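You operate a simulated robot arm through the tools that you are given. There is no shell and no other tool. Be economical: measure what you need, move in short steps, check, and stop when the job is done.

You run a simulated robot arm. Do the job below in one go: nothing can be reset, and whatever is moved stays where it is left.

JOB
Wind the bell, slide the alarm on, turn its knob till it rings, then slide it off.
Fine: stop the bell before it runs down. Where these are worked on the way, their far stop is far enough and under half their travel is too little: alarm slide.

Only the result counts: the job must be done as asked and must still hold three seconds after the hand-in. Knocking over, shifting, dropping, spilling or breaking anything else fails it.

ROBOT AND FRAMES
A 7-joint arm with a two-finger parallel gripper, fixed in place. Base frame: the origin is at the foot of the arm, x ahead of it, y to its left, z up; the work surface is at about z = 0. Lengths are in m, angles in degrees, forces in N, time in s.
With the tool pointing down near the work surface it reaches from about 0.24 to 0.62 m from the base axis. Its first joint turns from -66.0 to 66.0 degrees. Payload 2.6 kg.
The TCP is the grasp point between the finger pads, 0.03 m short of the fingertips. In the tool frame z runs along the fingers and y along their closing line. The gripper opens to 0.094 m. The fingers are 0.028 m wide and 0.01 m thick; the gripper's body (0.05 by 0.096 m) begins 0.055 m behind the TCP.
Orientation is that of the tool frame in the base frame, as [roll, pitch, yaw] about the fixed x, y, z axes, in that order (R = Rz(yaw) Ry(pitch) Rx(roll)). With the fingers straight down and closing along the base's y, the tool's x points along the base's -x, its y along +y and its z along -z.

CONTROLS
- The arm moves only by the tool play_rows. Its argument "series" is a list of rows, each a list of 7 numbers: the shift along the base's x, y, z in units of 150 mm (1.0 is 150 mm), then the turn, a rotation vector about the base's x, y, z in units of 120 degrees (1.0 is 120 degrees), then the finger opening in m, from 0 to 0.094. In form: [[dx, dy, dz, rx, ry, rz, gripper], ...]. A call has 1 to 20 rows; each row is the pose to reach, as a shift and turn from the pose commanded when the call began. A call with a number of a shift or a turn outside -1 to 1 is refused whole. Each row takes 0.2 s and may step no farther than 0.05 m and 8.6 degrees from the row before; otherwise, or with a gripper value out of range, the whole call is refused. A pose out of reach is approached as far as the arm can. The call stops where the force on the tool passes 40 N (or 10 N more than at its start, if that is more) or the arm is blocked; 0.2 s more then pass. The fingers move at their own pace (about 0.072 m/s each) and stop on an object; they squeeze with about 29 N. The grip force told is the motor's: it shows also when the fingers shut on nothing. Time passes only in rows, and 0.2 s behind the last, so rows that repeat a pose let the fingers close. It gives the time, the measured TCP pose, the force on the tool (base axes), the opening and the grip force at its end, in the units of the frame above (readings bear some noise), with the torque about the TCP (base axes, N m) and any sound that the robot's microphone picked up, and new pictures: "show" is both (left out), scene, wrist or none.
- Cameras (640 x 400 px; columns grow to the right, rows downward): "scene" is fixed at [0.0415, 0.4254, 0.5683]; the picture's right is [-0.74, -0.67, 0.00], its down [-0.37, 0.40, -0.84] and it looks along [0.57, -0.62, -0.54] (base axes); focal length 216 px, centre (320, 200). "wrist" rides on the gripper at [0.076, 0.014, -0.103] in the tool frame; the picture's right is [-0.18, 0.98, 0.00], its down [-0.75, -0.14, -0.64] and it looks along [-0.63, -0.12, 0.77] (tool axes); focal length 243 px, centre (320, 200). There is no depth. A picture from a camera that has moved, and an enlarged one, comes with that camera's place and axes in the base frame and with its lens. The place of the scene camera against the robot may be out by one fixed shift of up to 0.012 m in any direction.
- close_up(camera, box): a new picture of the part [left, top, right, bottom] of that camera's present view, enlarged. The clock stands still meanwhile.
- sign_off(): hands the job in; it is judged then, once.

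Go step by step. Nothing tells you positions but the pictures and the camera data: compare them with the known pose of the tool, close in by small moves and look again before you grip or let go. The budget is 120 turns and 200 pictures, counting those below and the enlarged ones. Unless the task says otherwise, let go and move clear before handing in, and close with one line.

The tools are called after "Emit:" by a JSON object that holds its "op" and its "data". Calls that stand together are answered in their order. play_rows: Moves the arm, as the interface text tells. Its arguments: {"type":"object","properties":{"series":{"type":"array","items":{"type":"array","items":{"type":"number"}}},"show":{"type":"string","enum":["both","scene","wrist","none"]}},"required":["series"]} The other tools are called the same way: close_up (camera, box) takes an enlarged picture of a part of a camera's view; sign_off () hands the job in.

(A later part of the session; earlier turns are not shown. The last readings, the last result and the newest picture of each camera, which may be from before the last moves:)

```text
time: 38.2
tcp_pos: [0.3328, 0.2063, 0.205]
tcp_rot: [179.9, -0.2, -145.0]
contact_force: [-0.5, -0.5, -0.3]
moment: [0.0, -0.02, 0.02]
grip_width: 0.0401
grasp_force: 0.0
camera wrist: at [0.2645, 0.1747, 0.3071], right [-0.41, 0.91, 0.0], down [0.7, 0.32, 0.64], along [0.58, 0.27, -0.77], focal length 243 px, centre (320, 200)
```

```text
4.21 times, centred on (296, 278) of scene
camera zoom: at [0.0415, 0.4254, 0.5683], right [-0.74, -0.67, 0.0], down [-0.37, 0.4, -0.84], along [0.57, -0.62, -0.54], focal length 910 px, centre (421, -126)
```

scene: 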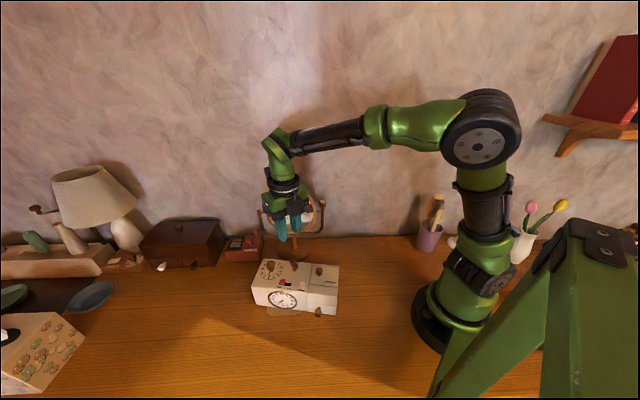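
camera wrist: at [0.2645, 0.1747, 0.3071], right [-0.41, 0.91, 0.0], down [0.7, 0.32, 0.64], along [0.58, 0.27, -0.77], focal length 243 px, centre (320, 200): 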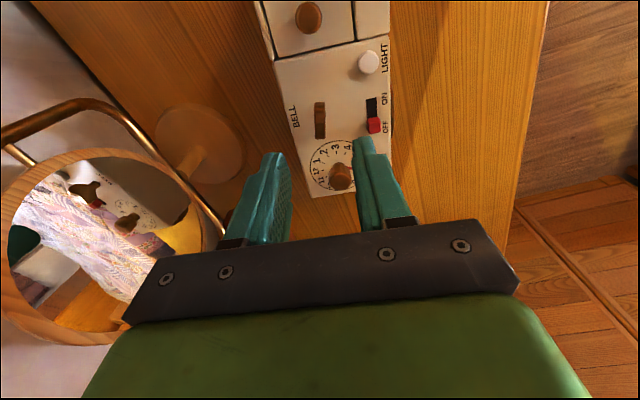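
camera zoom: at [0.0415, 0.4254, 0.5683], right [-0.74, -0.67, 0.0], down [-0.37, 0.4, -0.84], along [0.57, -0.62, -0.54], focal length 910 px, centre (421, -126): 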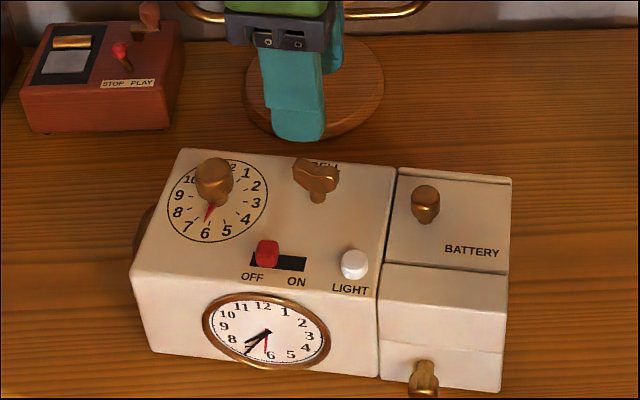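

The slider is at about (0.3245, 0.2565), with travel along (-0.81, -0.59). I'll position above it with fingers straddling.

Emit:
{"op": "play_rows", "data": {"series": [[-0.02, 0.12, -0.05, 0, 0, 0.01, 0.032], [-0.04, 0.24, -0.15, 0, 0, 0.01, 0.032], [-0.055, 0.335, -0.3, 0, 0, 0.01, 0.032], [-0.055, 0.335, -0.43, 0, 0, 0.01, 0.032], [-0.055, 0.335, -0.43, 0, 0, 0.01, 0.032]], "show": "wrist"}}

Emit:
{"op": "close_up", "data": {"camera": "scene", "box": [240, 230, 352, 325]}}

Emit:
{"op": "close_up", "data": {"camera": "wrist", "box": [260, 80, 400, 200]}}

```text
time: 39.4
tcp_pos: [0.3255, 0.2563, 0.1409]
tcp_rot: [179.9, -0.2, -143.9]
contact_force: [0.0, 0.3, 0.9]
moment: [-0.01, 0.03, -0.02]
grip_width: 0.032
grasp_force: 0.1
camera wrist: at [0.2569, 0.224, 0.2432], right [-0.43, 0.9, 0.0], down [0.69, 0.33, 0.64], along [0.58, 0.28, -0.77], focal length 243 px, centre (320, 200)
```

wrist: 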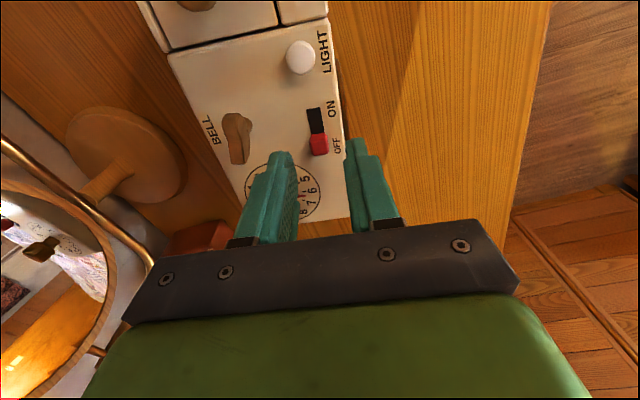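

```text
4.21 times, centred on (296, 278) of scene
camera zoom: at [0.0415, 0.4254, 0.5683], right [-0.74, -0.67, 0.0], down [-0.37, 0.4, -0.84], along [0.57, -0.62, -0.54], focal length 910 px, centre (421, -126)
```

zoom: 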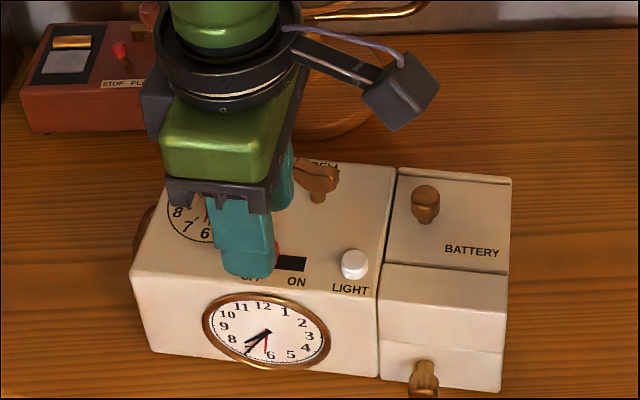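

```text
3.33 times, centred on (330, 140) of wrist
camera zoom: at [0.2569, 0.224, 0.2432], right [-0.43, 0.9, 0.0], down [0.69, 0.33, 0.64], along [0.58, 0.28, -0.77], focal length 809 px, centre (287, 400)
```

zoom: 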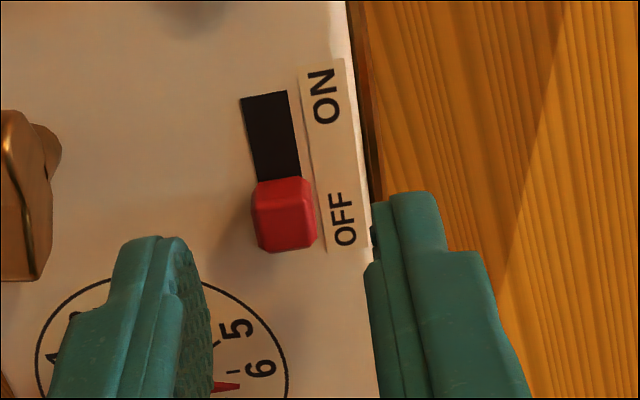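

Aligned. Descending 15 mm and closing on the slider.

Emit:
{"op": "play_rows", "data": {"series": [[-0.008, 0, -0.05, 0, 0, 0, 0.032], [-0.008, 0, -0.1, 0, 0, 0, 0.032], [-0.008, 0, -0.1, 0, 0, 0, 0.0], [-0.008, 0, -0.1, 0, 0, 0, 0.0], [-0.008, 0, -0.1, 0, 0, 0, 0.0]], "show": "wrist"}}

Emit:
{"op": "close_up", "data": {"camera": "scene", "box": [240, 230, 352, 325]}}

```text
time: 40.6
tcp_pos: [0.3243, 0.2562, 0.1259]
tcp_rot: [179.9, 0.0, -144.0]
contact_force: [1.6, -3.1, 1.3]
moment: [-0.01, -0.15, -0.07]
grip_width: 0.0113
grasp_force: 29.1
camera wrist: at [0.2561, 0.2234, 0.2275], right [-0.43, 0.9, 0.0], down [0.69, 0.33, 0.64], along [0.58, 0.28, -0.77], focal length 243 px, centre (320, 200)
```

wrist: 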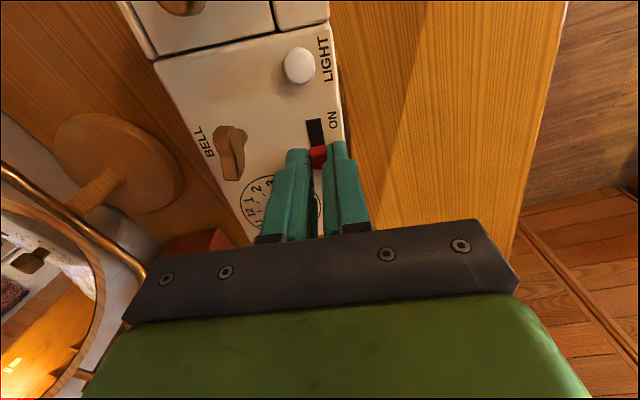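

```text
4.21 times, centred on (296, 278) of scene
camera zoom: at [0.0415, 0.4254, 0.5683], right [-0.74, -0.67, 0.0], down [-0.37, 0.4, -0.84], along [0.57, -0.62, -0.54], focal length 910 px, centre (421, -126)
```

zoom: 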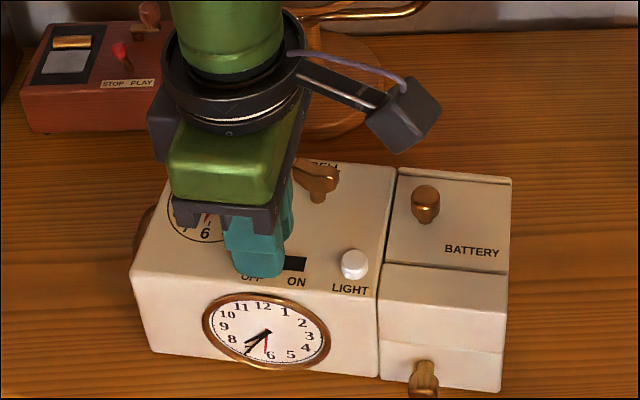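

Gripped. Sliding toward ON along its track by about 18 mm.

Emit:
{"op": "play_rows", "data": {"series": [[-0.02, -0.0145, 0, 0, 0, 0, 0.0], [-0.04, -0.029, 0, 0, 0, 0, 0.0], [-0.06, -0.0435, 0, 0, 0, 0, 0.0], [-0.08, -0.058, 0, 0, 0, 0, 0.0], [-0.1, -0.0725, 0, 0, 0, 0, 0.0]], "show": "wrist"}}

Emit:
{"op": "close_up", "data": {"camera": "scene", "box": [240, 230, 352, 325]}}

```text
time: 41.8
tcp_pos: [0.3085, 0.2445, 0.126]
tcp_rot: [179.8, -0.2, -143.8]
contact_force: [2.9, 5.8, 1.0]
moment: [-0.2, 0.36, 0.02]
grip_width: 0.0107
grasp_force: 29.2
camera wrist: at [0.2401, 0.2131, 0.2274], right [-0.43, 0.9, 0.0], down [0.69, 0.33, 0.64], along [0.58, 0.28, -0.77], focal length 243 px, centre (320, 200)
```

wrist: 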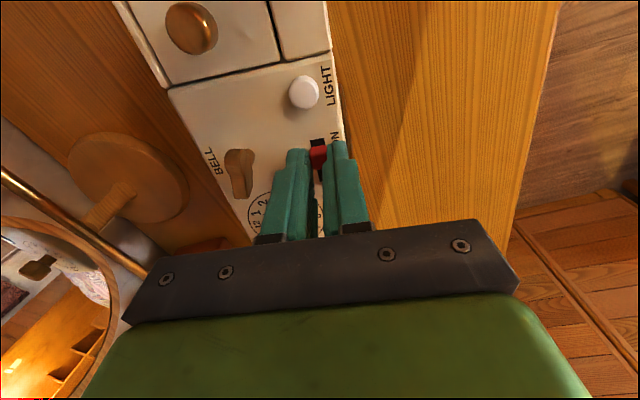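

```text
4.21 times, centred on (296, 278) of scene
camera zoom: at [0.0415, 0.4254, 0.5683], right [-0.74, -0.67, 0.0], down [-0.37, 0.4, -0.84], along [0.57, -0.62, -0.54], focal length 910 px, centre (421, -126)
```

zoom: 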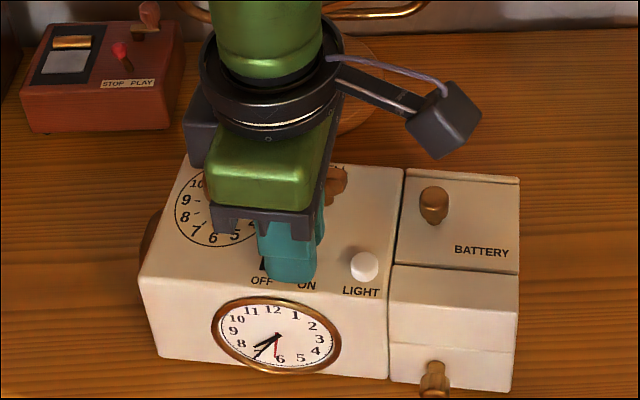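

The clock slid a few mm, so I can't tell the slider's state. I'll release and lift to look.

Emit:
{"op": "play_rows", "data": {"series": [[0, 0, 0, 0, 0, 0, 0.032], [0, 0, 0, 0, 0, 0, 0.032], [0, 0, 0.25, 0, 0, 0, 0.032], [0.05, 0.04, 0.5, 0, 0, 0, 0.032], [0.2, 0.2, 0.6, 0, 0, 0, 0.032]], "show": "wrist"}}

Emit:
{"op": "close_up", "data": {"camera": "scene", "box": [240, 230, 352, 325]}}

Emit:
{"op": "close_up", "data": {"camera": "wrist", "box": [200, 0, 400, 160]}}

```text
time: 43.0
tcp_pos: [0.3372, 0.275, 0.2116]
tcp_rot: [179.9, -0.2, -144.0]
contact_force: [1.1, -0.5, 0.9]
moment: [0.0, 0.0, -0.01]
grip_width: 0.0322
grasp_force: 0.1
camera wrist: at [0.2684, 0.2438, 0.3144], right [-0.43, 0.9, 0.0], down [0.69, 0.33, 0.64], along [0.58, 0.28, -0.77], focal length 243 px, centre (320, 200)
```

wrist: 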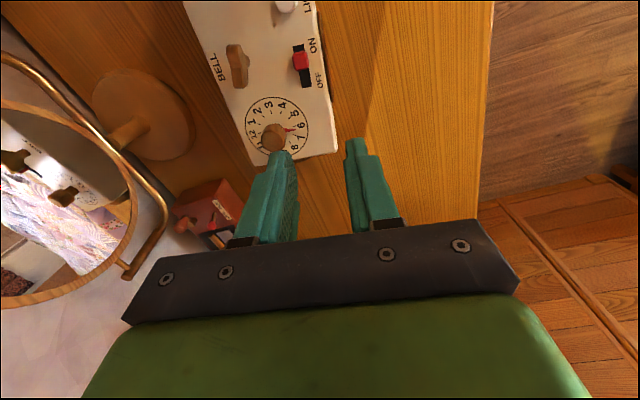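

```text
4.21 times, centred on (296, 278) of scene
camera zoom: at [0.0415, 0.4254, 0.5683], right [-0.74, -0.67, 0.0], down [-0.37, 0.4, -0.84], along [0.57, -0.62, -0.54], focal length 910 px, centre (421, -126)
```

zoom: 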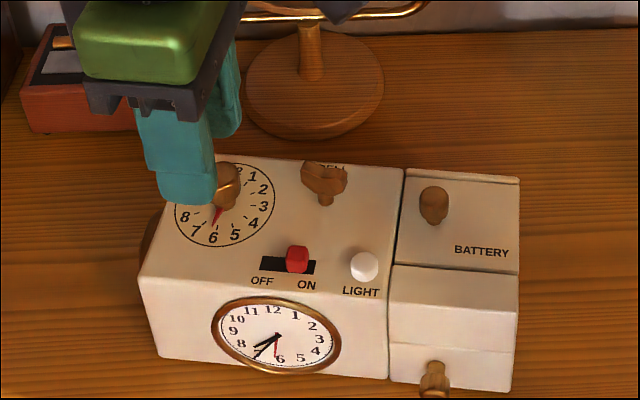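

```text
2.50 times, centred on (300, 80) of wrist
camera zoom: at [0.2684, 0.2438, 0.3144], right [-0.43, 0.9, 0.0], down [0.69, 0.33, 0.64], along [0.58, 0.28, -0.77], focal length 606 px, centre (370, 500)
```

zoom: 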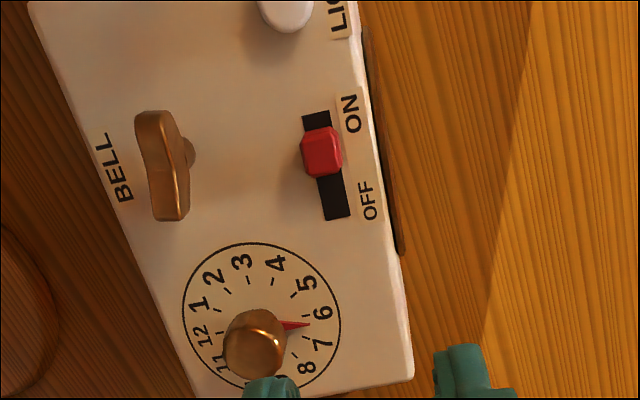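

The slider is at its ON stop. The alarm dial knob is at about (0.371, 0.248), with the pointer near 6.4 and the clock showing about 7:35. Moving above the knob.

Emit:
{"op": "play_rows", "data": {"series": [[0.08, -0.06, -0.05, 0, 0, 0, 0.045], [0.16, -0.12, -0.15, 0, 0, 0, 0.045], [0.225, -0.18, -0.3, 0, 0, 0, 0.045], [0.225, -0.18, -0.4, 0, 0, 0, 0.045], [0.225, -0.18, -0.4, 0, 0, 0, 0.045]], "show": "wrist"}}

Emit:
{"op": "close_up", "data": {"camera": "scene", "box": [240, 230, 352, 325]}}

Emit:
{"op": "close_up", "data": {"camera": "wrist", "box": [240, 60, 400, 200]}}

```text
time: 44.2
tcp_pos: [0.3715, 0.2466, 0.1527]
tcp_rot: [179.9, -0.2, -144.0]
contact_force: [1.2, -0.3, -0.2]
moment: [0.04, 0.0, 0.03]
grip_width: 0.0451
grasp_force: 0.0
camera wrist: at [0.3036, 0.2153, 0.2551], right [-0.43, 0.9, 0.0], down [0.69, 0.33, 0.64], along [0.58, 0.28, -0.77], focal length 243 px, centre (320, 200)
```

wrist: 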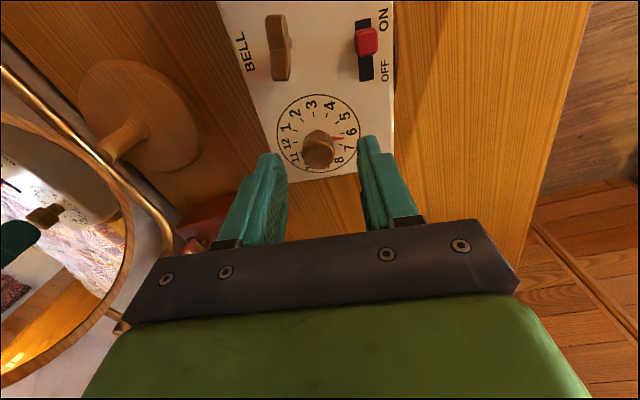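

```text
4.21 times, centred on (296, 278) of scene
camera zoom: at [0.0416, 0.4254, 0.5683], right [-0.74, -0.67, 0.0], down [-0.37, 0.4, -0.84], along [0.57, -0.62, -0.54], focal length 910 px, centre (421, -126)
```

zoom: 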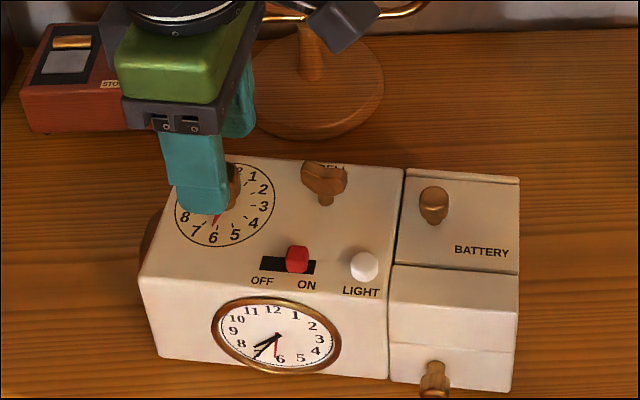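

```text
2.86 times, centred on (320, 130) of wrist
camera zoom: at [0.3036, 0.2153, 0.2551], right [-0.43, 0.9, 0.0], down [0.69, 0.33, 0.64], along [0.58, 0.28, -0.77], focal length 693 px, centre (320, 400)
```

zoom: 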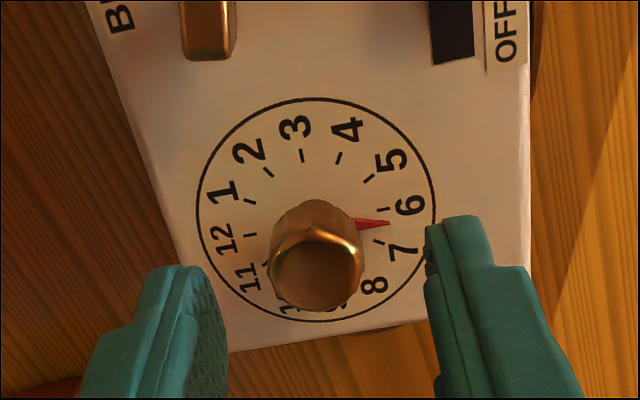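

Well centred over the knob. Descending and closing.

Emit:
{"op": "play_rows", "data": {"series": [[0.003, 0.004, -0.07, 0, 0, 0, 0.045], [0.003, 0.004, -0.145, 0, 0, 0, 0.045], [0.003, 0.004, -0.145, 0, 0, 0, 0.0], [0.003, 0.004, -0.145, 0, 0, 0, 0.0], [0.003, 0.004, -0.145, 0, 0, 0, 0.0]], "show": "none"}}

Emit:
{"op": "close_up", "data": {"camera": "scene", "box": [240, 230, 352, 325]}}

```text
time: 45.4
tcp_pos: [0.3728, 0.2464, 0.1322]
tcp_rot: [180.0, -0.1, -143.9]
contact_force: [2.6, 0.4, -0.9]
moment: [-0.09, -0.28, 0.01]
grip_width: 0.0211
grasp_force: 29.2
```

```text
4.21 times, centred on (296, 278) of scene
camera zoom: at [0.0416, 0.4254, 0.5683], right [-0.74, -0.67, 0.0], down [-0.37, 0.4, -0.84], along [0.57, -0.62, -0.54], focal length 910 px, centre (421, -126)
```

zoom: 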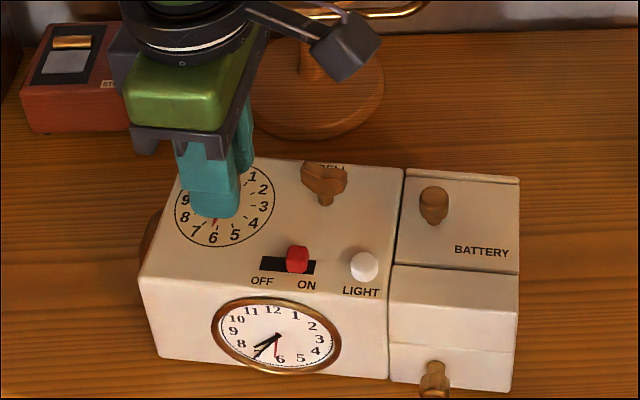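

Gripped at 21 mm. Turning clockwise in short steps, listening for the bell.

Emit:
{"op": "play_rows", "data": {"series": [[0, 0, -0.005, 0, 0, -0.04, 0], [0, 0, -0.005, 0, 0, -0.08, 0], [0, 0, -0.005, 0, 0, -0.12, 0]], "show": "none"}}

Emit:
{"op": "close_up", "data": {"camera": "scene", "box": [240, 230, 352, 325]}}

```text
time: 46.2
tcp_pos: [0.3726, 0.2464, 0.1305]
tcp_rot: [179.8, -0.2, -158.5]
contact_force: [-3.4, -2.5, 4.8]
moment: [-0.35, 0.22, -0.03]
grip_width: 0.0211
grasp_force: 29.0
```

```text
4.21 times, centred on (296, 278) of scene
camera zoom: at [0.0415, 0.4254, 0.5683], right [-0.74, -0.67, 0.0], down [-0.37, 0.4, -0.84], along [0.57, -0.62, -0.54], focal length 910 px, centre (421, -126)
```

zoom: 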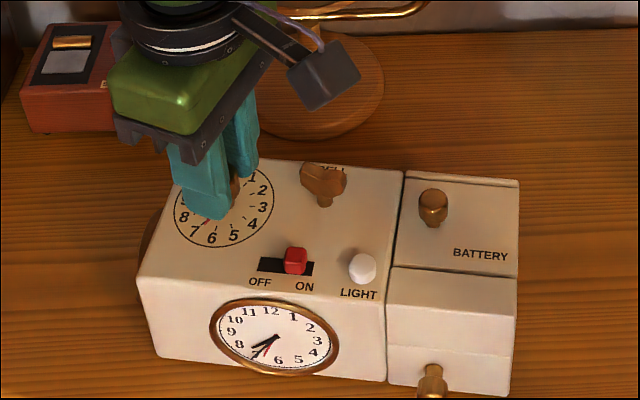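

The pointer and the red alarm hand moved together, now near 6.9. Continuing.

Emit:
{"op": "play_rows", "data": {"series": [[0, 0, 0, 0, 0, -0.04, 0], [0, 0, 0, 0, 0, -0.08, 0], [0, 0, 0, 0, 0, -0.12, 0]], "show": "none"}}

Emit:
{"op": "close_up", "data": {"camera": "scene", "box": [240, 230, 352, 325]}}

```text
time: 47.0
tcp_pos: [0.3741, 0.2483, 0.1304]
tcp_rot: [179.9, -0.3, -172.7]
contact_force: [-0.3, 0.2, -0.3]
moment: [-0.19, 0.12, -0.02]
grip_width: 0.0209
grasp_force: 28.9
```

```text
4.21 times, centred on (296, 278) of scene
camera zoom: at [0.0416, 0.4254, 0.5683], right [-0.74, -0.67, 0.0], down [-0.37, 0.4, -0.84], along [0.57, -0.62, -0.54], focal length 910 px, centre (421, -126)
```

zoom: 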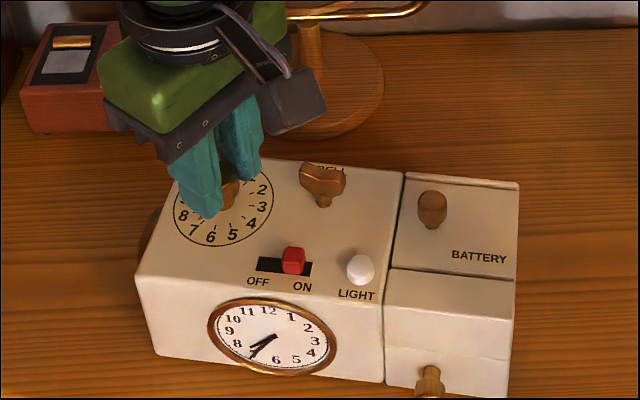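

Alarm hand is near 7.1. A few degrees at a time now.

Emit:
{"op": "play_rows", "data": {"series": [[0, 0, 0, 0, 0, -0.03, 0], [0, 0, 0, 0, 0, -0.06, 0]], "show": "none"}}

Emit:
{"op": "play_rows", "data": {"series": [[0, 0, 0, 0, 0, -0.03, 0]], "show": "none"}}

Emit:
{"op": "close_up", "data": {"camera": "scene", "box": [240, 230, 352, 325]}}

```text
time: 47.6
tcp_pos: [0.3729, 0.2481, 0.1316]
tcp_rot: [179.9, -0.2, -179.9]
contact_force: [1.2, -0.3, 0.0]
moment: [0.18, -0.47, 0.01]
grip_width: 0.0207
grasp_force: 28.8
```

```text
time: 48.0
tcp_pos: [0.372, 0.2486, 0.1339]
tcp_rot: [-180.0, -0.1, 176.4]
contact_force: [1.0, 0.4, 0.4]
moment: [0.01, 0.11, 0.01]
grip_width: 0.0213
grasp_force: 29.2
```

```text
4.21 times, centred on (296, 278) of scene
camera zoom: at [0.0416, 0.4254, 0.5683], right [-0.74, -0.67, 0.0], down [-0.37, 0.4, -0.84], along [0.57, -0.62, -0.54], focal length 910 px, centre (421, -126)
```

zoom: 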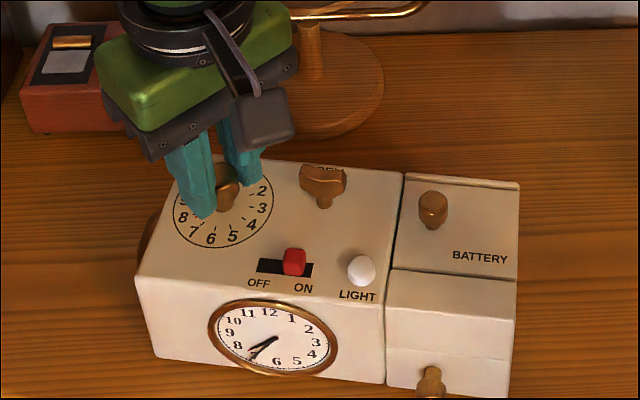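

Red hand now lies between the minute and hour hands. Continuing slowly.

Emit:
{"op": "play_rows", "data": {"series": [[0, 0, -0.003, 0, 0, -0.03, 0]], "show": "none"}}

Emit:
{"op": "play_rows", "data": {"series": [[0, 0, 0, 0, 0, -0.03, 0]], "show": "none"}}

Emit:
{"op": "close_up", "data": {"camera": "scene", "box": [265, 275, 315, 315]}}

```text
time: 48.4
tcp_pos: [0.3725, 0.2486, 0.1314]
tcp_rot: [179.8, -0.2, 172.9]
contact_force: [1.4, 0.0, 0.2]
moment: [-0.16, 0.79, 0.0]
grip_width: 0.0211
grasp_force: 28.6
```

```text
time: 48.8
tcp_pos: [0.3727, 0.2501, 0.1319]
tcp_rot: [180.0, -0.2, 169.2]
contact_force: [-7.9, -1.3, 5.3]
moment: [-0.28, 0.08, 0.0]
grip_width: 0.021
grasp_force: 29.0
```

```text
10.00 times, centred on (290, 295) of scene
camera zoom: at [0.0415, 0.4254, 0.5683], right [-0.74, -0.67, 0.0], down [-0.37, 0.4, -0.84], along [0.57, -0.62, -0.54], focal length 2161 px, centre (620, -750)
```

zoom: 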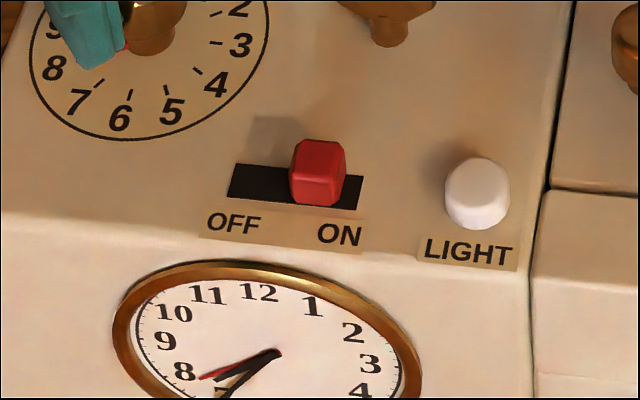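

The alarm hand is about over the hour hand; no bell yet. A bit further.

Emit:
{"op": "play_rows", "data": {"series": [[0, 0, 0, 0, 0, -0.02, 0]], "show": "none"}}

Emit:
{"op": "close_up", "data": {"camera": "scene", "box": [265, 280, 315, 320]}}

```text
time: 49.2
tcp_pos: [0.3726, 0.2492, 0.1314]
tcp_rot: [179.8, -0.2, 167.0]
contact_force: [-7.6, 1.3, 3.4]
moment: [-0.19, 0.36, -0.02]
grip_width: 0.0212
grasp_force: 29.3
```

```text
10.00 times, centred on (290, 300) of scene
camera zoom: at [0.0415, 0.4254, 0.5683], right [-0.74, -0.67, 0.0], down [-0.37, 0.4, -0.84], along [0.57, -0.62, -0.54], focal length 2161 px, centre (620, -800)
```

zoom: 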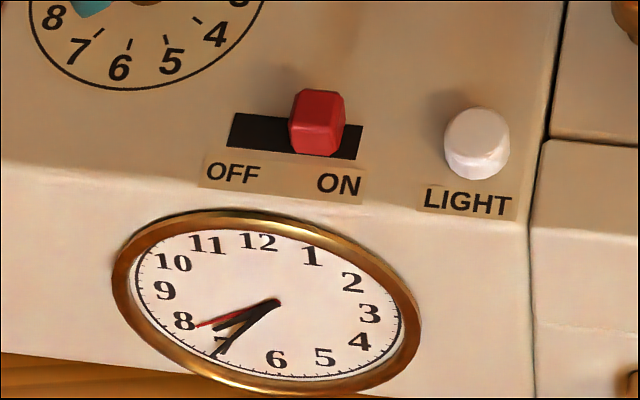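

Still silent at about 7.75. I'll continue in small steps past the hour hand.

Emit:
{"op": "play_rows", "data": {"series": [[0, 0, 0, 0, 0, -0.02, 0], [0, 0, 0, 0, 0, -0.02, 0]], "show": "none"}}

Emit:
{"op": "play_rows", "data": {"series": [[0, 0, 0, 0, 0, -0.02, 0], [0, 0, 0, 0, 0, -0.02, 0]], "show": "none"}}

Emit:
{"op": "play_rows", "data": {"series": [[0, 0, 0, 0, 0, -0.02, 0], [0, 0, 0, 0, 0, -0.02, 0]], "show": "none"}}

Emit:
{"op": "close_up", "data": {"camera": "scene", "box": [255, 255, 330, 325]}}

```text
time: 49.8
tcp_pos: [0.3739, 0.2496, 0.1314]
tcp_rot: [179.9, -0.1, 164.4]
contact_force: [-0.6, 0.8, 0.2]
moment: [-0.14, 0.05, 0.0]
grip_width: 0.0208
grasp_force: 29.0
```

```text
time: 50.4
tcp_pos: [0.3723, 0.2494, 0.1318]
tcp_rot: [179.8, -0.1, 162.1]
contact_force: [1.3, 1.8, 0.6]
moment: [-0.2, -0.1, -0.01]
grip_width: 0.0211
grasp_force: 28.7
```

```text
time: 51.0
tcp_pos: [0.3734, 0.2496, 0.132]
tcp_rot: [179.9, 0.0, 159.7]
contact_force: [2.0, 3.2, -0.5]
moment: [-0.21, -0.12, -0.01]
grip_width: 0.0209
grasp_force: 29.0
```

```text
5.71 times, centred on (292, 290) of scene
camera zoom: at [0.0416, 0.4254, 0.5683], right [-0.74, -0.67, 0.0], down [-0.37, 0.4, -0.84], along [0.57, -0.62, -0.54], focal length 1235 px, centre (477, -314)
```

zoom: 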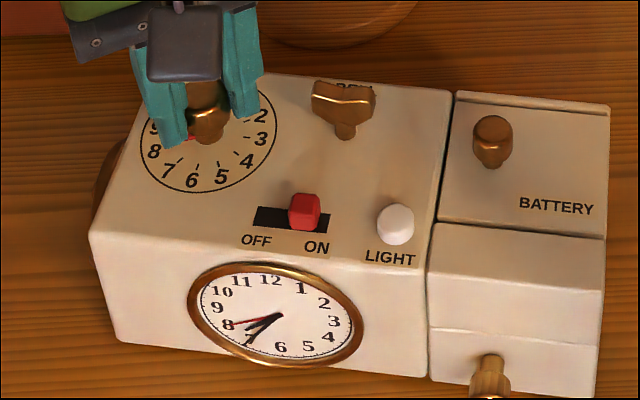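

The alarm hand is now past the hour with no ring, so some precondition isn't met. I'll lift off the knob and inspect the key label for a direction mark.

Emit:
{"op": "play_rows", "data": {"series": [[0, 0, 0, 0, 0, 0, 0.045], [0, 0, 0, 0, 0, 0, 0.045], [0, 0, 0.25, 0, 0, 0, 0.045], [-0.1, 0.05, 0.5, 0, 0, 0, 0.045], [-0.1, 0.1, 0.7, 0, 0, 0, 0.045]], "show": "wrist"}}

Emit:
{"op": "close_up", "data": {"camera": "scene", "box": [285, 262, 315, 282]}}

Emit:
{"op": "close_up", "data": {"camera": "wrist", "box": [220, 0, 420, 140]}}

```text
time: 52.2
tcp_pos: [0.3576, 0.2631, 0.2365]
tcp_rot: [179.9, -0.2, 159.8]
contact_force: [-0.6, -1.0, -0.1]
moment: [-0.02, 0.04, -0.04]
grip_width: 0.0451
grasp_force: 0.0
camera wrist: at [0.2928, 0.3036, 0.3389], right [0.51, 0.86, 0.0], down [0.66, -0.4, 0.64], along [0.55, -0.33, -0.77], focal length 243 px, centre (320, 200)
```

wrist: 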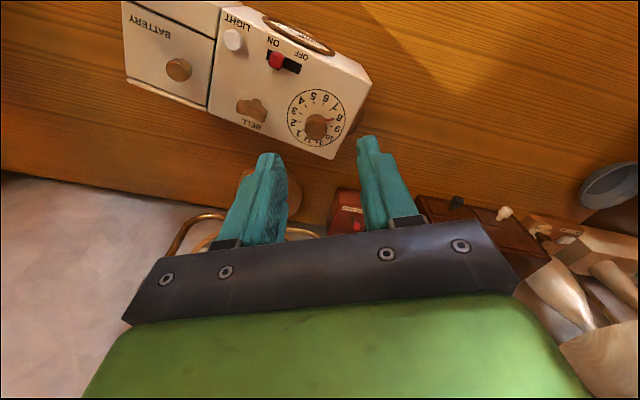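

```text
16.00 times, centred on (300, 272) of scene
camera zoom: at [0.0415, 0.4254, 0.5683], right [-0.74, -0.67, 0.0], down [-0.37, 0.4, -0.84], along [0.57, -0.62, -0.54], focal length 3457 px, centre (640, -952)
```

zoom: 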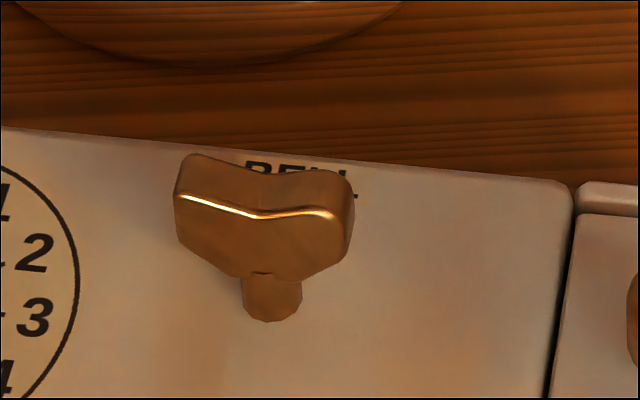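

```text
2.86 times, centred on (320, 70) of wrist
camera zoom: at [0.2928, 0.3036, 0.3389], right [0.51, 0.86, 0.0], down [0.66, -0.4, 0.64], along [0.55, -0.33, -0.77], focal length 693 px, centre (320, 571)
```

zoom: 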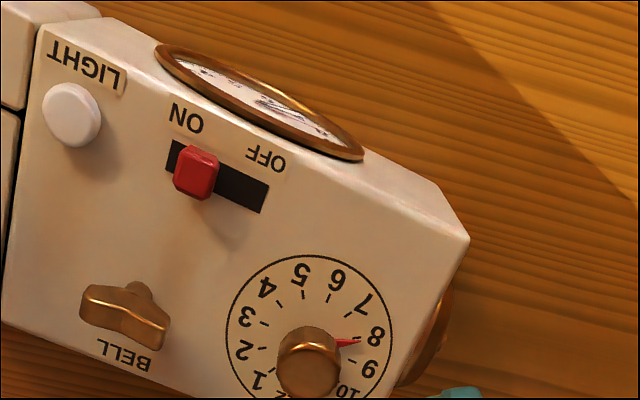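

Nothing marks direction; the key probably needs more winding. To keep the order clean I'll slide the alarm off, wind more, then slide on again. First, aligning over the slider.

Emit:
{"op": "play_rows", "data": {"series": [[-0.05, -0.015, 0, 0, 0, 0.065, 0.032], [-0.1, -0.03, 0, 0, 0, 0.13, 0.032], [-0.15, -0.045, 0, 0, 0, 0.195, 0.032], [-0.2, -0.06, 0, 0, 0, 0.26, 0.032], [-0.25, -0.075, -0.1, 0, 0, 0.325, 0.032], [-0.3, -0.09, -0.2, 0, 0, 0.39, 0.032], [-0.317, -0.09, -0.35, 0, 0, 0.455, 0.032], [-0.317, -0.09, -0.55, 0, 0, 0.475, 0.032], [-0.317, -0.09, -0.6, 0, 0, 0.475, 0.032]], "show": "none"}}

Emit:
{"op": "close_up", "data": {"camera": "wrist", "box": [240, 60, 400, 200]}}

```text
time: 54.2
tcp_pos: [0.3103, 0.2498, 0.147]
tcp_rot: [179.9, -0.3, -143.3]
contact_force: [0.5, -0.1, -0.1]
moment: [-0.02, 0.01, -0.01]
grip_width: 0.0318
grasp_force: 0.0
```

```text
2.86 times, centred on (320, 130) of wrist
camera zoom: at [0.2419, 0.2155, 0.2494], right [-0.44, 0.9, 0.0], down [0.69, 0.34, 0.64], along [0.57, 0.28, -0.77], focal length 693 px, centre (320, 400)
```

zoom: 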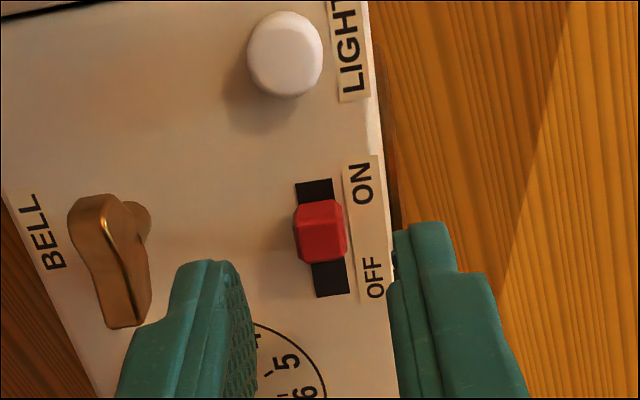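

Slider is at ON. Gripping it and sliding back to OFF by 13 mm.

Emit:
{"op": "play_rows", "data": {"series": [[-0.02, -0.012, -0.07, 0, 0, 0, 0.032], [-0.02, -0.012, -0.14, 0, 0, 0, 0.032], [-0.02, -0.012, -0.14, 0, 0, 0, 0.0], [-0.02, -0.012, -0.14, 0, 0, 0, 0.0], [-0.003, 0.001, -0.14, 0, 0, 0, 0.0], [0.014, 0.014, -0.14, 0, 0, 0, 0.0], [0.031, 0.027, -0.14, 0, 0, 0, 0.0], [0.048, 0.04, -0.14, 0, 0, 0, 0.0], [0.048, 0.04, -0.14, 0, 0, 0, 0.032], [0.048, 0.04, -0.14, 0, 0, 0, 0.032], [0.048, 0.04, 0.1, 0, 0, 0, 0.032], [0.048, 0.04, 0.35, 0, 0, 0, 0.032]], "show": "wrist"}}

Emit:
{"op": "close_up", "data": {"camera": "scene", "box": [240, 230, 352, 325]}}

Emit:
{"op": "close_up", "data": {"camera": "wrist", "box": [200, 40, 400, 180]}}

```text
time: 56.8
tcp_pos: [0.3182, 0.2552, 0.2008]
tcp_rot: [-180.0, -0.2, -143.3]
contact_force: [-0.2, 0.0, 0.7]
moment: [0.02, 0.0, -0.04]
grip_width: 0.0317
grasp_force: 0.1
camera wrist: at [0.2495, 0.2225, 0.304], right [-0.44, 0.9, 0.0], down [0.69, 0.34, 0.64], along [0.57, 0.28, -0.77], focal length 243 px, centre (320, 200)
```

wrist: 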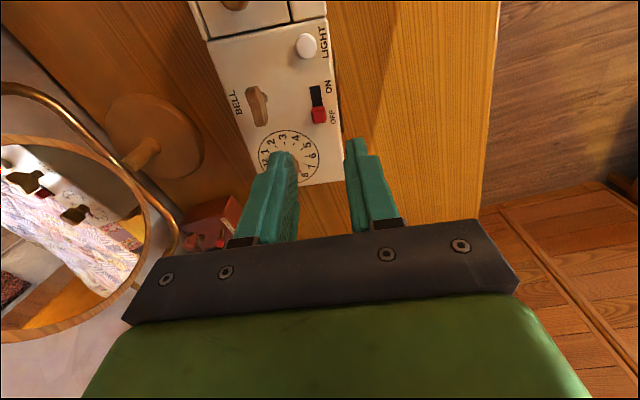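

```text
4.21 times, centred on (296, 278) of scene
camera zoom: at [0.0416, 0.4254, 0.5683], right [-0.74, -0.67, 0.0], down [-0.37, 0.4, -0.84], along [0.57, -0.62, -0.54], focal length 910 px, centre (421, -126)
```

zoom: 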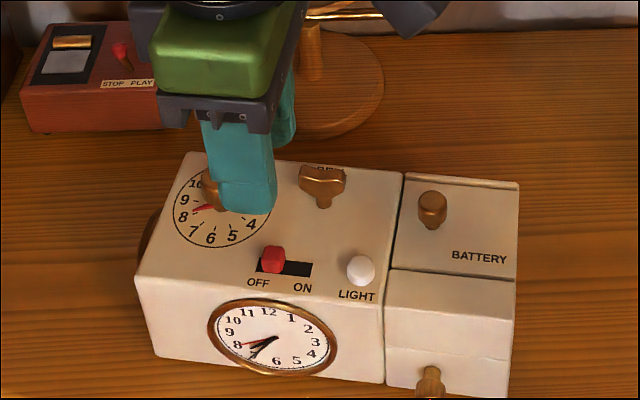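

```text
2.86 times, centred on (300, 110) of wrist
camera zoom: at [0.2495, 0.2225, 0.304], right [-0.44, 0.9, 0.0], down [0.69, 0.34, 0.64], along [0.57, 0.28, -0.77], focal length 693 px, centre (377, 457)
```

zoom: 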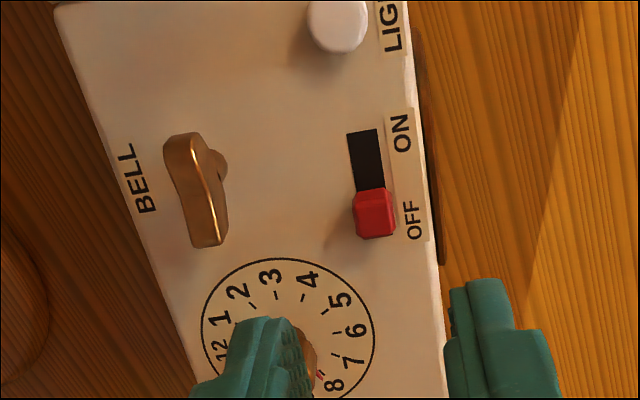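

Back at OFF with the clock unmoved. Now over the key, turned to match its wing, to wind further with a deep grip.

Emit:
{"op": "play_rows", "data": {"series": [[0.02, -0.08, 0, 0, 0, -0.05, 0.04], [0.04, -0.16, -0.05, 0, 0, -0.098, 0.04], [0.06, -0.24, -0.15, 0, 0, -0.098, 0.04], [0.079, -0.321, -0.25, 0, 0, -0.098, 0.04], [0.079, -0.321, -0.35, 0, 0, -0.098, 0.04]], "show": "none"}}

Emit:
{"op": "close_up", "data": {"camera": "wrist", "box": [240, 60, 400, 200]}}

```text
time: 58.0
tcp_pos: [0.3295, 0.2086, 0.1444]
tcp_rot: [179.8, -0.2, -155.1]
contact_force: [0.8, -0.2, -1.4]
moment: [0.0, -0.02, -0.03]
grip_width: 0.0401
grasp_force: 0.0
```

```text
2.86 times, centred on (320, 130) of wrist
camera zoom: at [0.2566, 0.1903, 0.2472], right [-0.25, 0.97, 0.0], down [0.74, 0.19, 0.64], along [0.62, 0.16, -0.77], focal length 693 px, centre (320, 400)
```

zoom: 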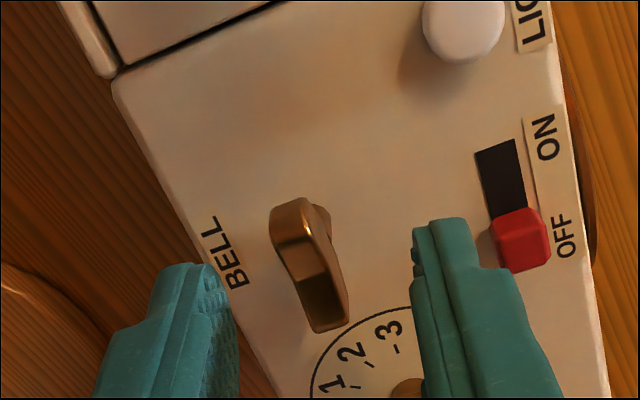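

Aligned. Descend, grip and wind 50° without pressing.

Emit:
{"op": "play_rows", "data": {"series": [[-0.003, -0.01, -0.06, 0, 0, 0, 0.04], [-0.003, -0.01, -0.12, 0, 0, 0, 0.04], [-0.003, -0.01, -0.12, 0, 0, 0, 0.0], [-0.003, -0.01, -0.12, 0, 0, 0, 0.0], [-0.003, -0.01, -0.12, 0, 0, 0, 0.0], [-0.003, -0.01, -0.122, 0, 0, -0.05, 0.0], [-0.003, -0.01, -0.122, 0, 0, -0.1, 0.0], [-0.003, -0.01, -0.122, 0, 0, -0.15, 0.0], [-0.003, -0.01, -0.122, 0, 0, -0.2, 0.0], [-0.003, -0.01, -0.122, 0, 0, -0.25, 0.0], [-0.003, -0.01, -0.122, 0, 0, -0.3, 0.0], [-0.003, -0.01, -0.122, 0, 0, -0.35, 0.0], [-0.003, -0.01, -0.122, 0, 0, -0.4, 0.0]], "show": "none"}}

Emit:
{"op": "close_up", "data": {"camera": "scene", "box": [240, 230, 352, 325]}}

```text
time: 60.8
tcp_pos: [0.328, 0.2061, 0.1273]
tcp_rot: [179.9, -0.2, 156.9]
contact_force: [-0.1, 0.6, 2.4]
moment: [-0.23, 0.11, 0.55]
grip_width: 0.0143
grasp_force: 28.6
```

```text
4.21 times, centred on (296, 278) of scene
camera zoom: at [0.0415, 0.4254, 0.5683], right [-0.74, -0.67, 0.0], down [-0.37, 0.4, -0.84], along [0.57, -0.62, -0.54], focal length 910 px, centre (421, -126)
```

zoom: 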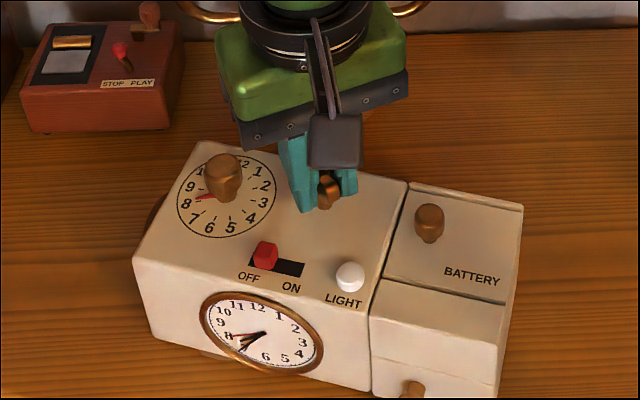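

Now there is a clear stop: torque 0.55 N·m and the key twisted in the fingers, so it is fully wound. Releasing and lifting.

Emit:
{"op": "play_rows", "data": {"series": [[0, 0, 0, 0, 0, 0.06, 0.0], [0, 0, 0, 0, 0, 0.12, 0.0], [0, 0, 0, 0, 0, 0.12, 0.04], [0, 0, 0, 0, 0, 0.12, 0.04], [0, 0, 0.25, 0, 0, 0.12, 0.04], [0, 0.05, 0.5, 0, 0, 0.12, 0.04], [0, 0.1, 0.6, 0, 0, 0.17, 0.04], [0, 0.15, 0.6, 0, 0, 0.23, 0.04], [0, 0.2, 0.6, 0, 0, 0.29, 0.04], [0, 0.2, 0.6, 0, 0, 0.35, 0.04]], "show": "wrist"}}

Emit:
{"op": "close_up", "data": {"camera": "scene", "box": [240, 230, 352, 325]}}

Emit:
{"op": "close_up", "data": {"camera": "wrist", "box": [200, 0, 400, 140]}}

```text
time: 63.0
tcp_pos: [0.3305, 0.2373, 0.2182]
tcp_rot: [179.9, -0.2, -160.9]
contact_force: [0.1, -0.4, 0.0]
moment: [0.02, 0.0, 0.02]
grip_width: 0.0402
grasp_force: 0.0
camera wrist: at [0.2546, 0.2275, 0.321], right [-0.15, 0.99, 0.0], down [0.76, 0.11, 0.64], along [0.63, 0.1, -0.77], focal length 243 px, centre (320, 200)
```

wrist: 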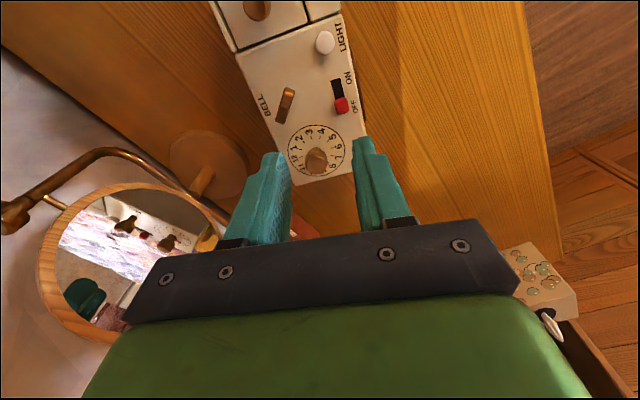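

```text
4.21 times, centred on (296, 278) of scene
camera zoom: at [0.0415, 0.4254, 0.5683], right [-0.74, -0.67, 0.0], down [-0.37, 0.4, -0.84], along [0.57, -0.62, -0.54], focal length 910 px, centre (421, -126)
```

zoom: 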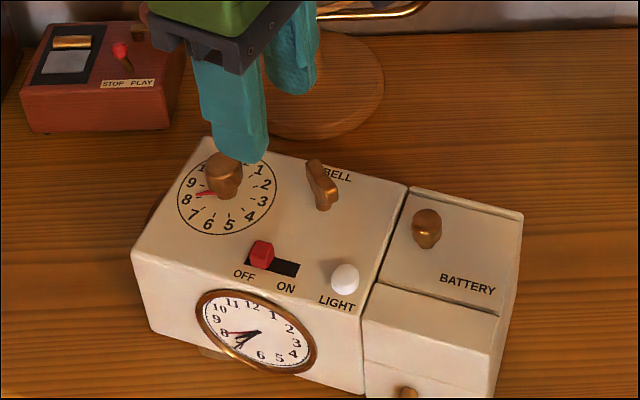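

```text
2.86 times, centred on (300, 70) of wrist
camera zoom: at [0.2546, 0.2275, 0.321], right [-0.15, 0.99, 0.0], down [0.76, 0.11, 0.64], along [0.63, 0.1, -0.77], focal length 693 px, centre (377, 571)
```

zoom: 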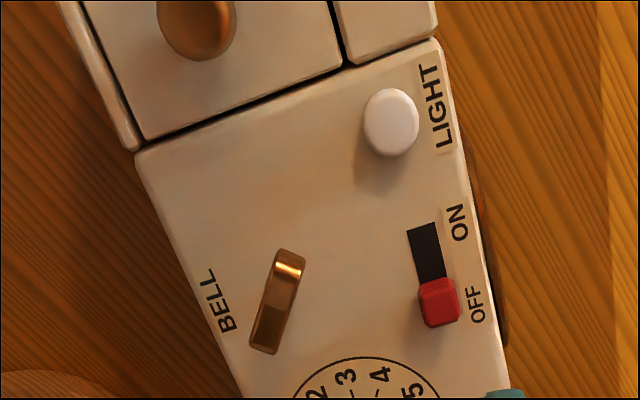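

Fully wound now. Next: over the slider again, matched to the clock's new angle (~26°).

Emit:
{"op": "play_rows", "data": {"series": [[-0.02, 0.07, -0.1, 0, 0, 0.03, 0.032], [-0.043, 0.147, -0.2, 0, 0, 0.056, 0.032], [-0.043, 0.147, -0.35, 0, 0, 0.056, 0.032], [-0.043, 0.147, -0.48, 0, 0, 0.056, 0.032], [-0.043, 0.147, -0.48, 0, 0, 0.056, 0.032]], "show": "none"}}

Emit:
{"op": "close_up", "data": {"camera": "wrist", "box": [240, 60, 400, 200]}}

```text
time: 64.2
tcp_pos: [0.3211, 0.2591, 0.1473]
tcp_rot: [179.9, -0.2, -154.3]
contact_force: [0.2, -1.0, 0.2]
moment: [0.04, 0.03, 0.01]
grip_width: 0.0319
grasp_force: 0.1
```

```text
2.86 times, centred on (320, 130) of wrist
camera zoom: at [0.2489, 0.2396, 0.2502], right [-0.26, 0.97, 0.0], down [0.74, 0.2, 0.64], along [0.62, 0.17, -0.77], focal length 693 px, centre (320, 400)
```

zoom: 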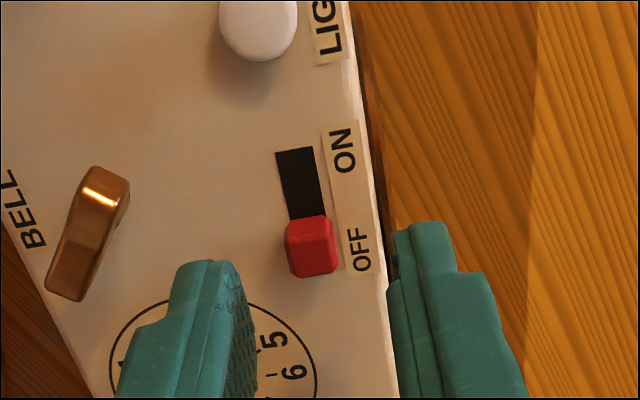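

Aligned. Grip the slider and move it 14 mm to ON, then release and check.

Emit:
{"op": "play_rows", "data": {"series": [[0.003, -0.004, -0.07, 0, 0, 0, 0.032], [0.003, -0.004, -0.142, 0, 0, 0, 0.032], [0.003, -0.004, -0.142, 0, 0, 0, 0.0], [0.003, -0.004, -0.142, 0, 0, 0, 0.0], [-0.018, -0.015, -0.142, 0, 0, 0, 0.0], [-0.039, -0.026, -0.142, 0, 0, 0, 0.0], [-0.06, -0.037, -0.142, 0, 0, 0, 0.0], [-0.081, -0.046, -0.142, 0, 0, 0, 0.0], [-0.081, -0.046, -0.142, 0, 0, 0, 0.032], [-0.081, -0.046, -0.142, 0, 0, 0, 0.032], [-0.081, -0.046, 0.1, 0, 0, 0, 0.032], [-0.081, -0.046, 0.35, 0, 0, 0, 0.032]], "show": "none"}}

Emit:
{"op": "close_up", "data": {"camera": "scene", "box": [240, 230, 352, 325]}}

Emit:
{"op": "close_up", "data": {"camera": "wrist", "box": [200, 20, 400, 160]}}

```text
time: 66.8
tcp_pos: [0.3114, 0.2497, 0.2002]
tcp_rot: [179.9, -0.2, -154.4]
contact_force: [0.6, -0.7, -0.5]
moment: [0.0, -0.04, -0.02]
grip_width: 0.0322
grasp_force: 0.1
```

```text
4.21 times, centred on (296, 278) of scene
camera zoom: at [0.0416, 0.4254, 0.5683], right [-0.74, -0.67, 0.0], down [-0.37, 0.4, -0.84], along [0.57, -0.62, -0.54], focal length 910 px, centre (421, -126)
```

zoom: 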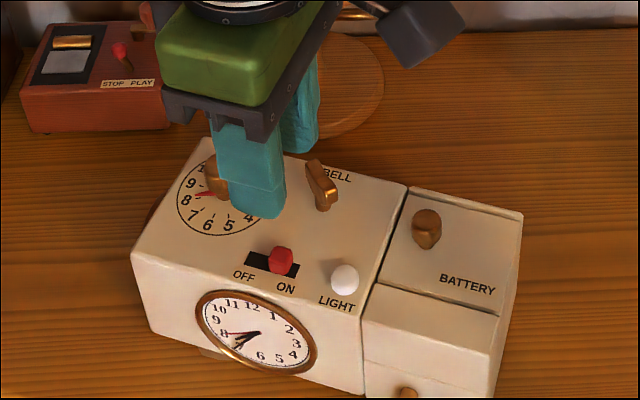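

```text
2.86 times, centred on (300, 90) of wrist
camera zoom: at [0.2373, 0.2313, 0.3021], right [-0.26, 0.97, 0.0], down [0.74, 0.2, 0.64], along [0.62, 0.17, -0.77], focal length 693 px, centre (377, 514)
```

zoom: 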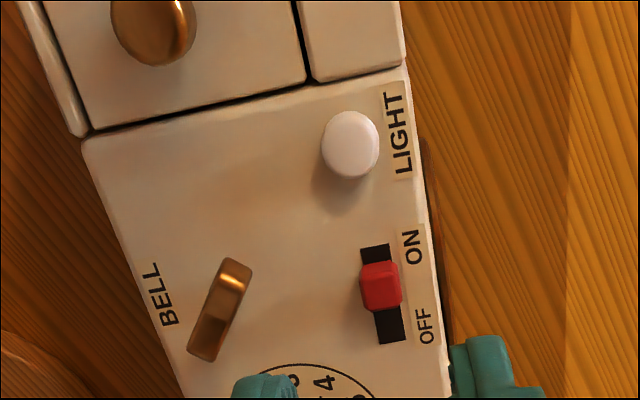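

Slider ON, clock unmoved. Now over the dial knob at about (0.373, 0.239).

Emit:
{"op": "play_rows", "data": {"series": [[0.1, -0.02, 0, 0, 0, -0.05, 0.045], [0.2, -0.035, 0, 0, 0, -0.1, 0.045], [0.3, -0.05, -0.05, 0, 0, -0.15, 0.045], [0.413, -0.07, -0.15, 0, 0, -0.17, 0.045], [0.413, -0.07, -0.3, 0, 0, -0.17, 0.045], [0.413, -0.07, -0.3, 0, 0, -0.17, 0.045]], "show": "none"}}

Emit:
{"op": "close_up", "data": {"camera": "wrist", "box": [240, 60, 400, 200]}}

```text
time: 68.2
tcp_pos: [0.371, 0.2403, 0.1523]
tcp_rot: [179.9, -0.2, -174.8]
contact_force: [0.3, 0.3, 0.1]
moment: [-0.02, -0.02, -0.02]
grip_width: 0.0449
grasp_force: 0.1
```

```text
2.86 times, centred on (320, 130) of wrist
camera zoom: at [0.2958, 0.2483, 0.2543], right [0.09, 1.0, 0.0], down [0.77, -0.07, 0.64], along [0.64, -0.06, -0.77], focal length 693 px, centre (320, 400)
```

zoom: 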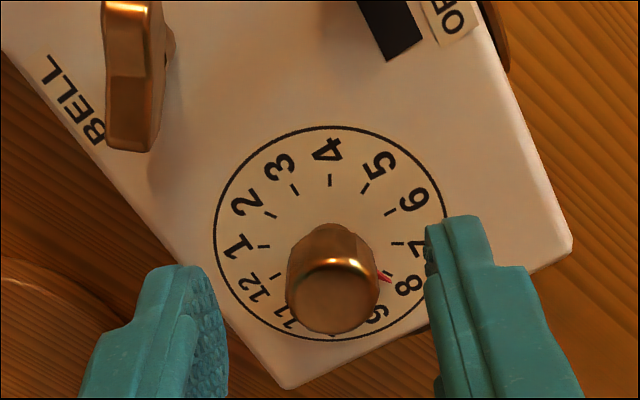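

Small correction, then grip the knob and turn it back counter-clockwise, listening.

Emit:
{"op": "play_rows", "data": {"series": [[0.027, 0.025, -0.07, 0, 0, 0, 0.045], [0.027, 0.025, -0.143, 0, 0, 0, 0.045], [0.027, 0.025, -0.143, 0, 0, 0, 0.0], [0.027, 0.025, -0.143, 0, 0, 0, 0.0], [0.027, 0.025, -0.143, 0, 0, 0, 0.0]], "show": "none"}}

Emit:
{"op": "play_rows", "data": {"series": [[0, 0, -0.005, 0, 0, 0.03, 0], [0, 0, -0.005, 0, 0, 0.06, 0]], "show": "none"}}

Emit:
{"op": "close_up", "data": {"camera": "scene", "box": [240, 230, 352, 325]}}

```text
time: 69.4
tcp_pos: [0.3776, 0.2453, 0.1315]
tcp_rot: [180.0, -0.2, -174.7]
contact_force: [3.6, 1.2, -0.3]
moment: [-0.08, -0.3, 0.02]
grip_width: 0.0212
grasp_force: 29.0
```

```text
time: 70.0
tcp_pos: [0.3764, 0.2442, 0.1308]
tcp_rot: [180.0, -0.1, -167.5]
contact_force: [1.9, 1.0, -0.2]
moment: [-0.02, -0.39, 0.03]
grip_width: 0.0213
grasp_force: 28.9
```

```text
4.21 times, centred on (296, 278) of scene
camera zoom: at [0.0416, 0.4254, 0.5683], right [-0.74, -0.67, 0.0], down [-0.37, 0.4, -0.84], along [0.57, -0.62, -0.54], focal length 910 px, centre (421, -126)
```

zoom: 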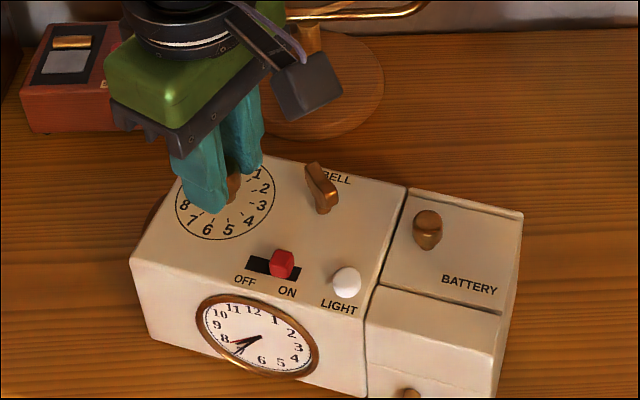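

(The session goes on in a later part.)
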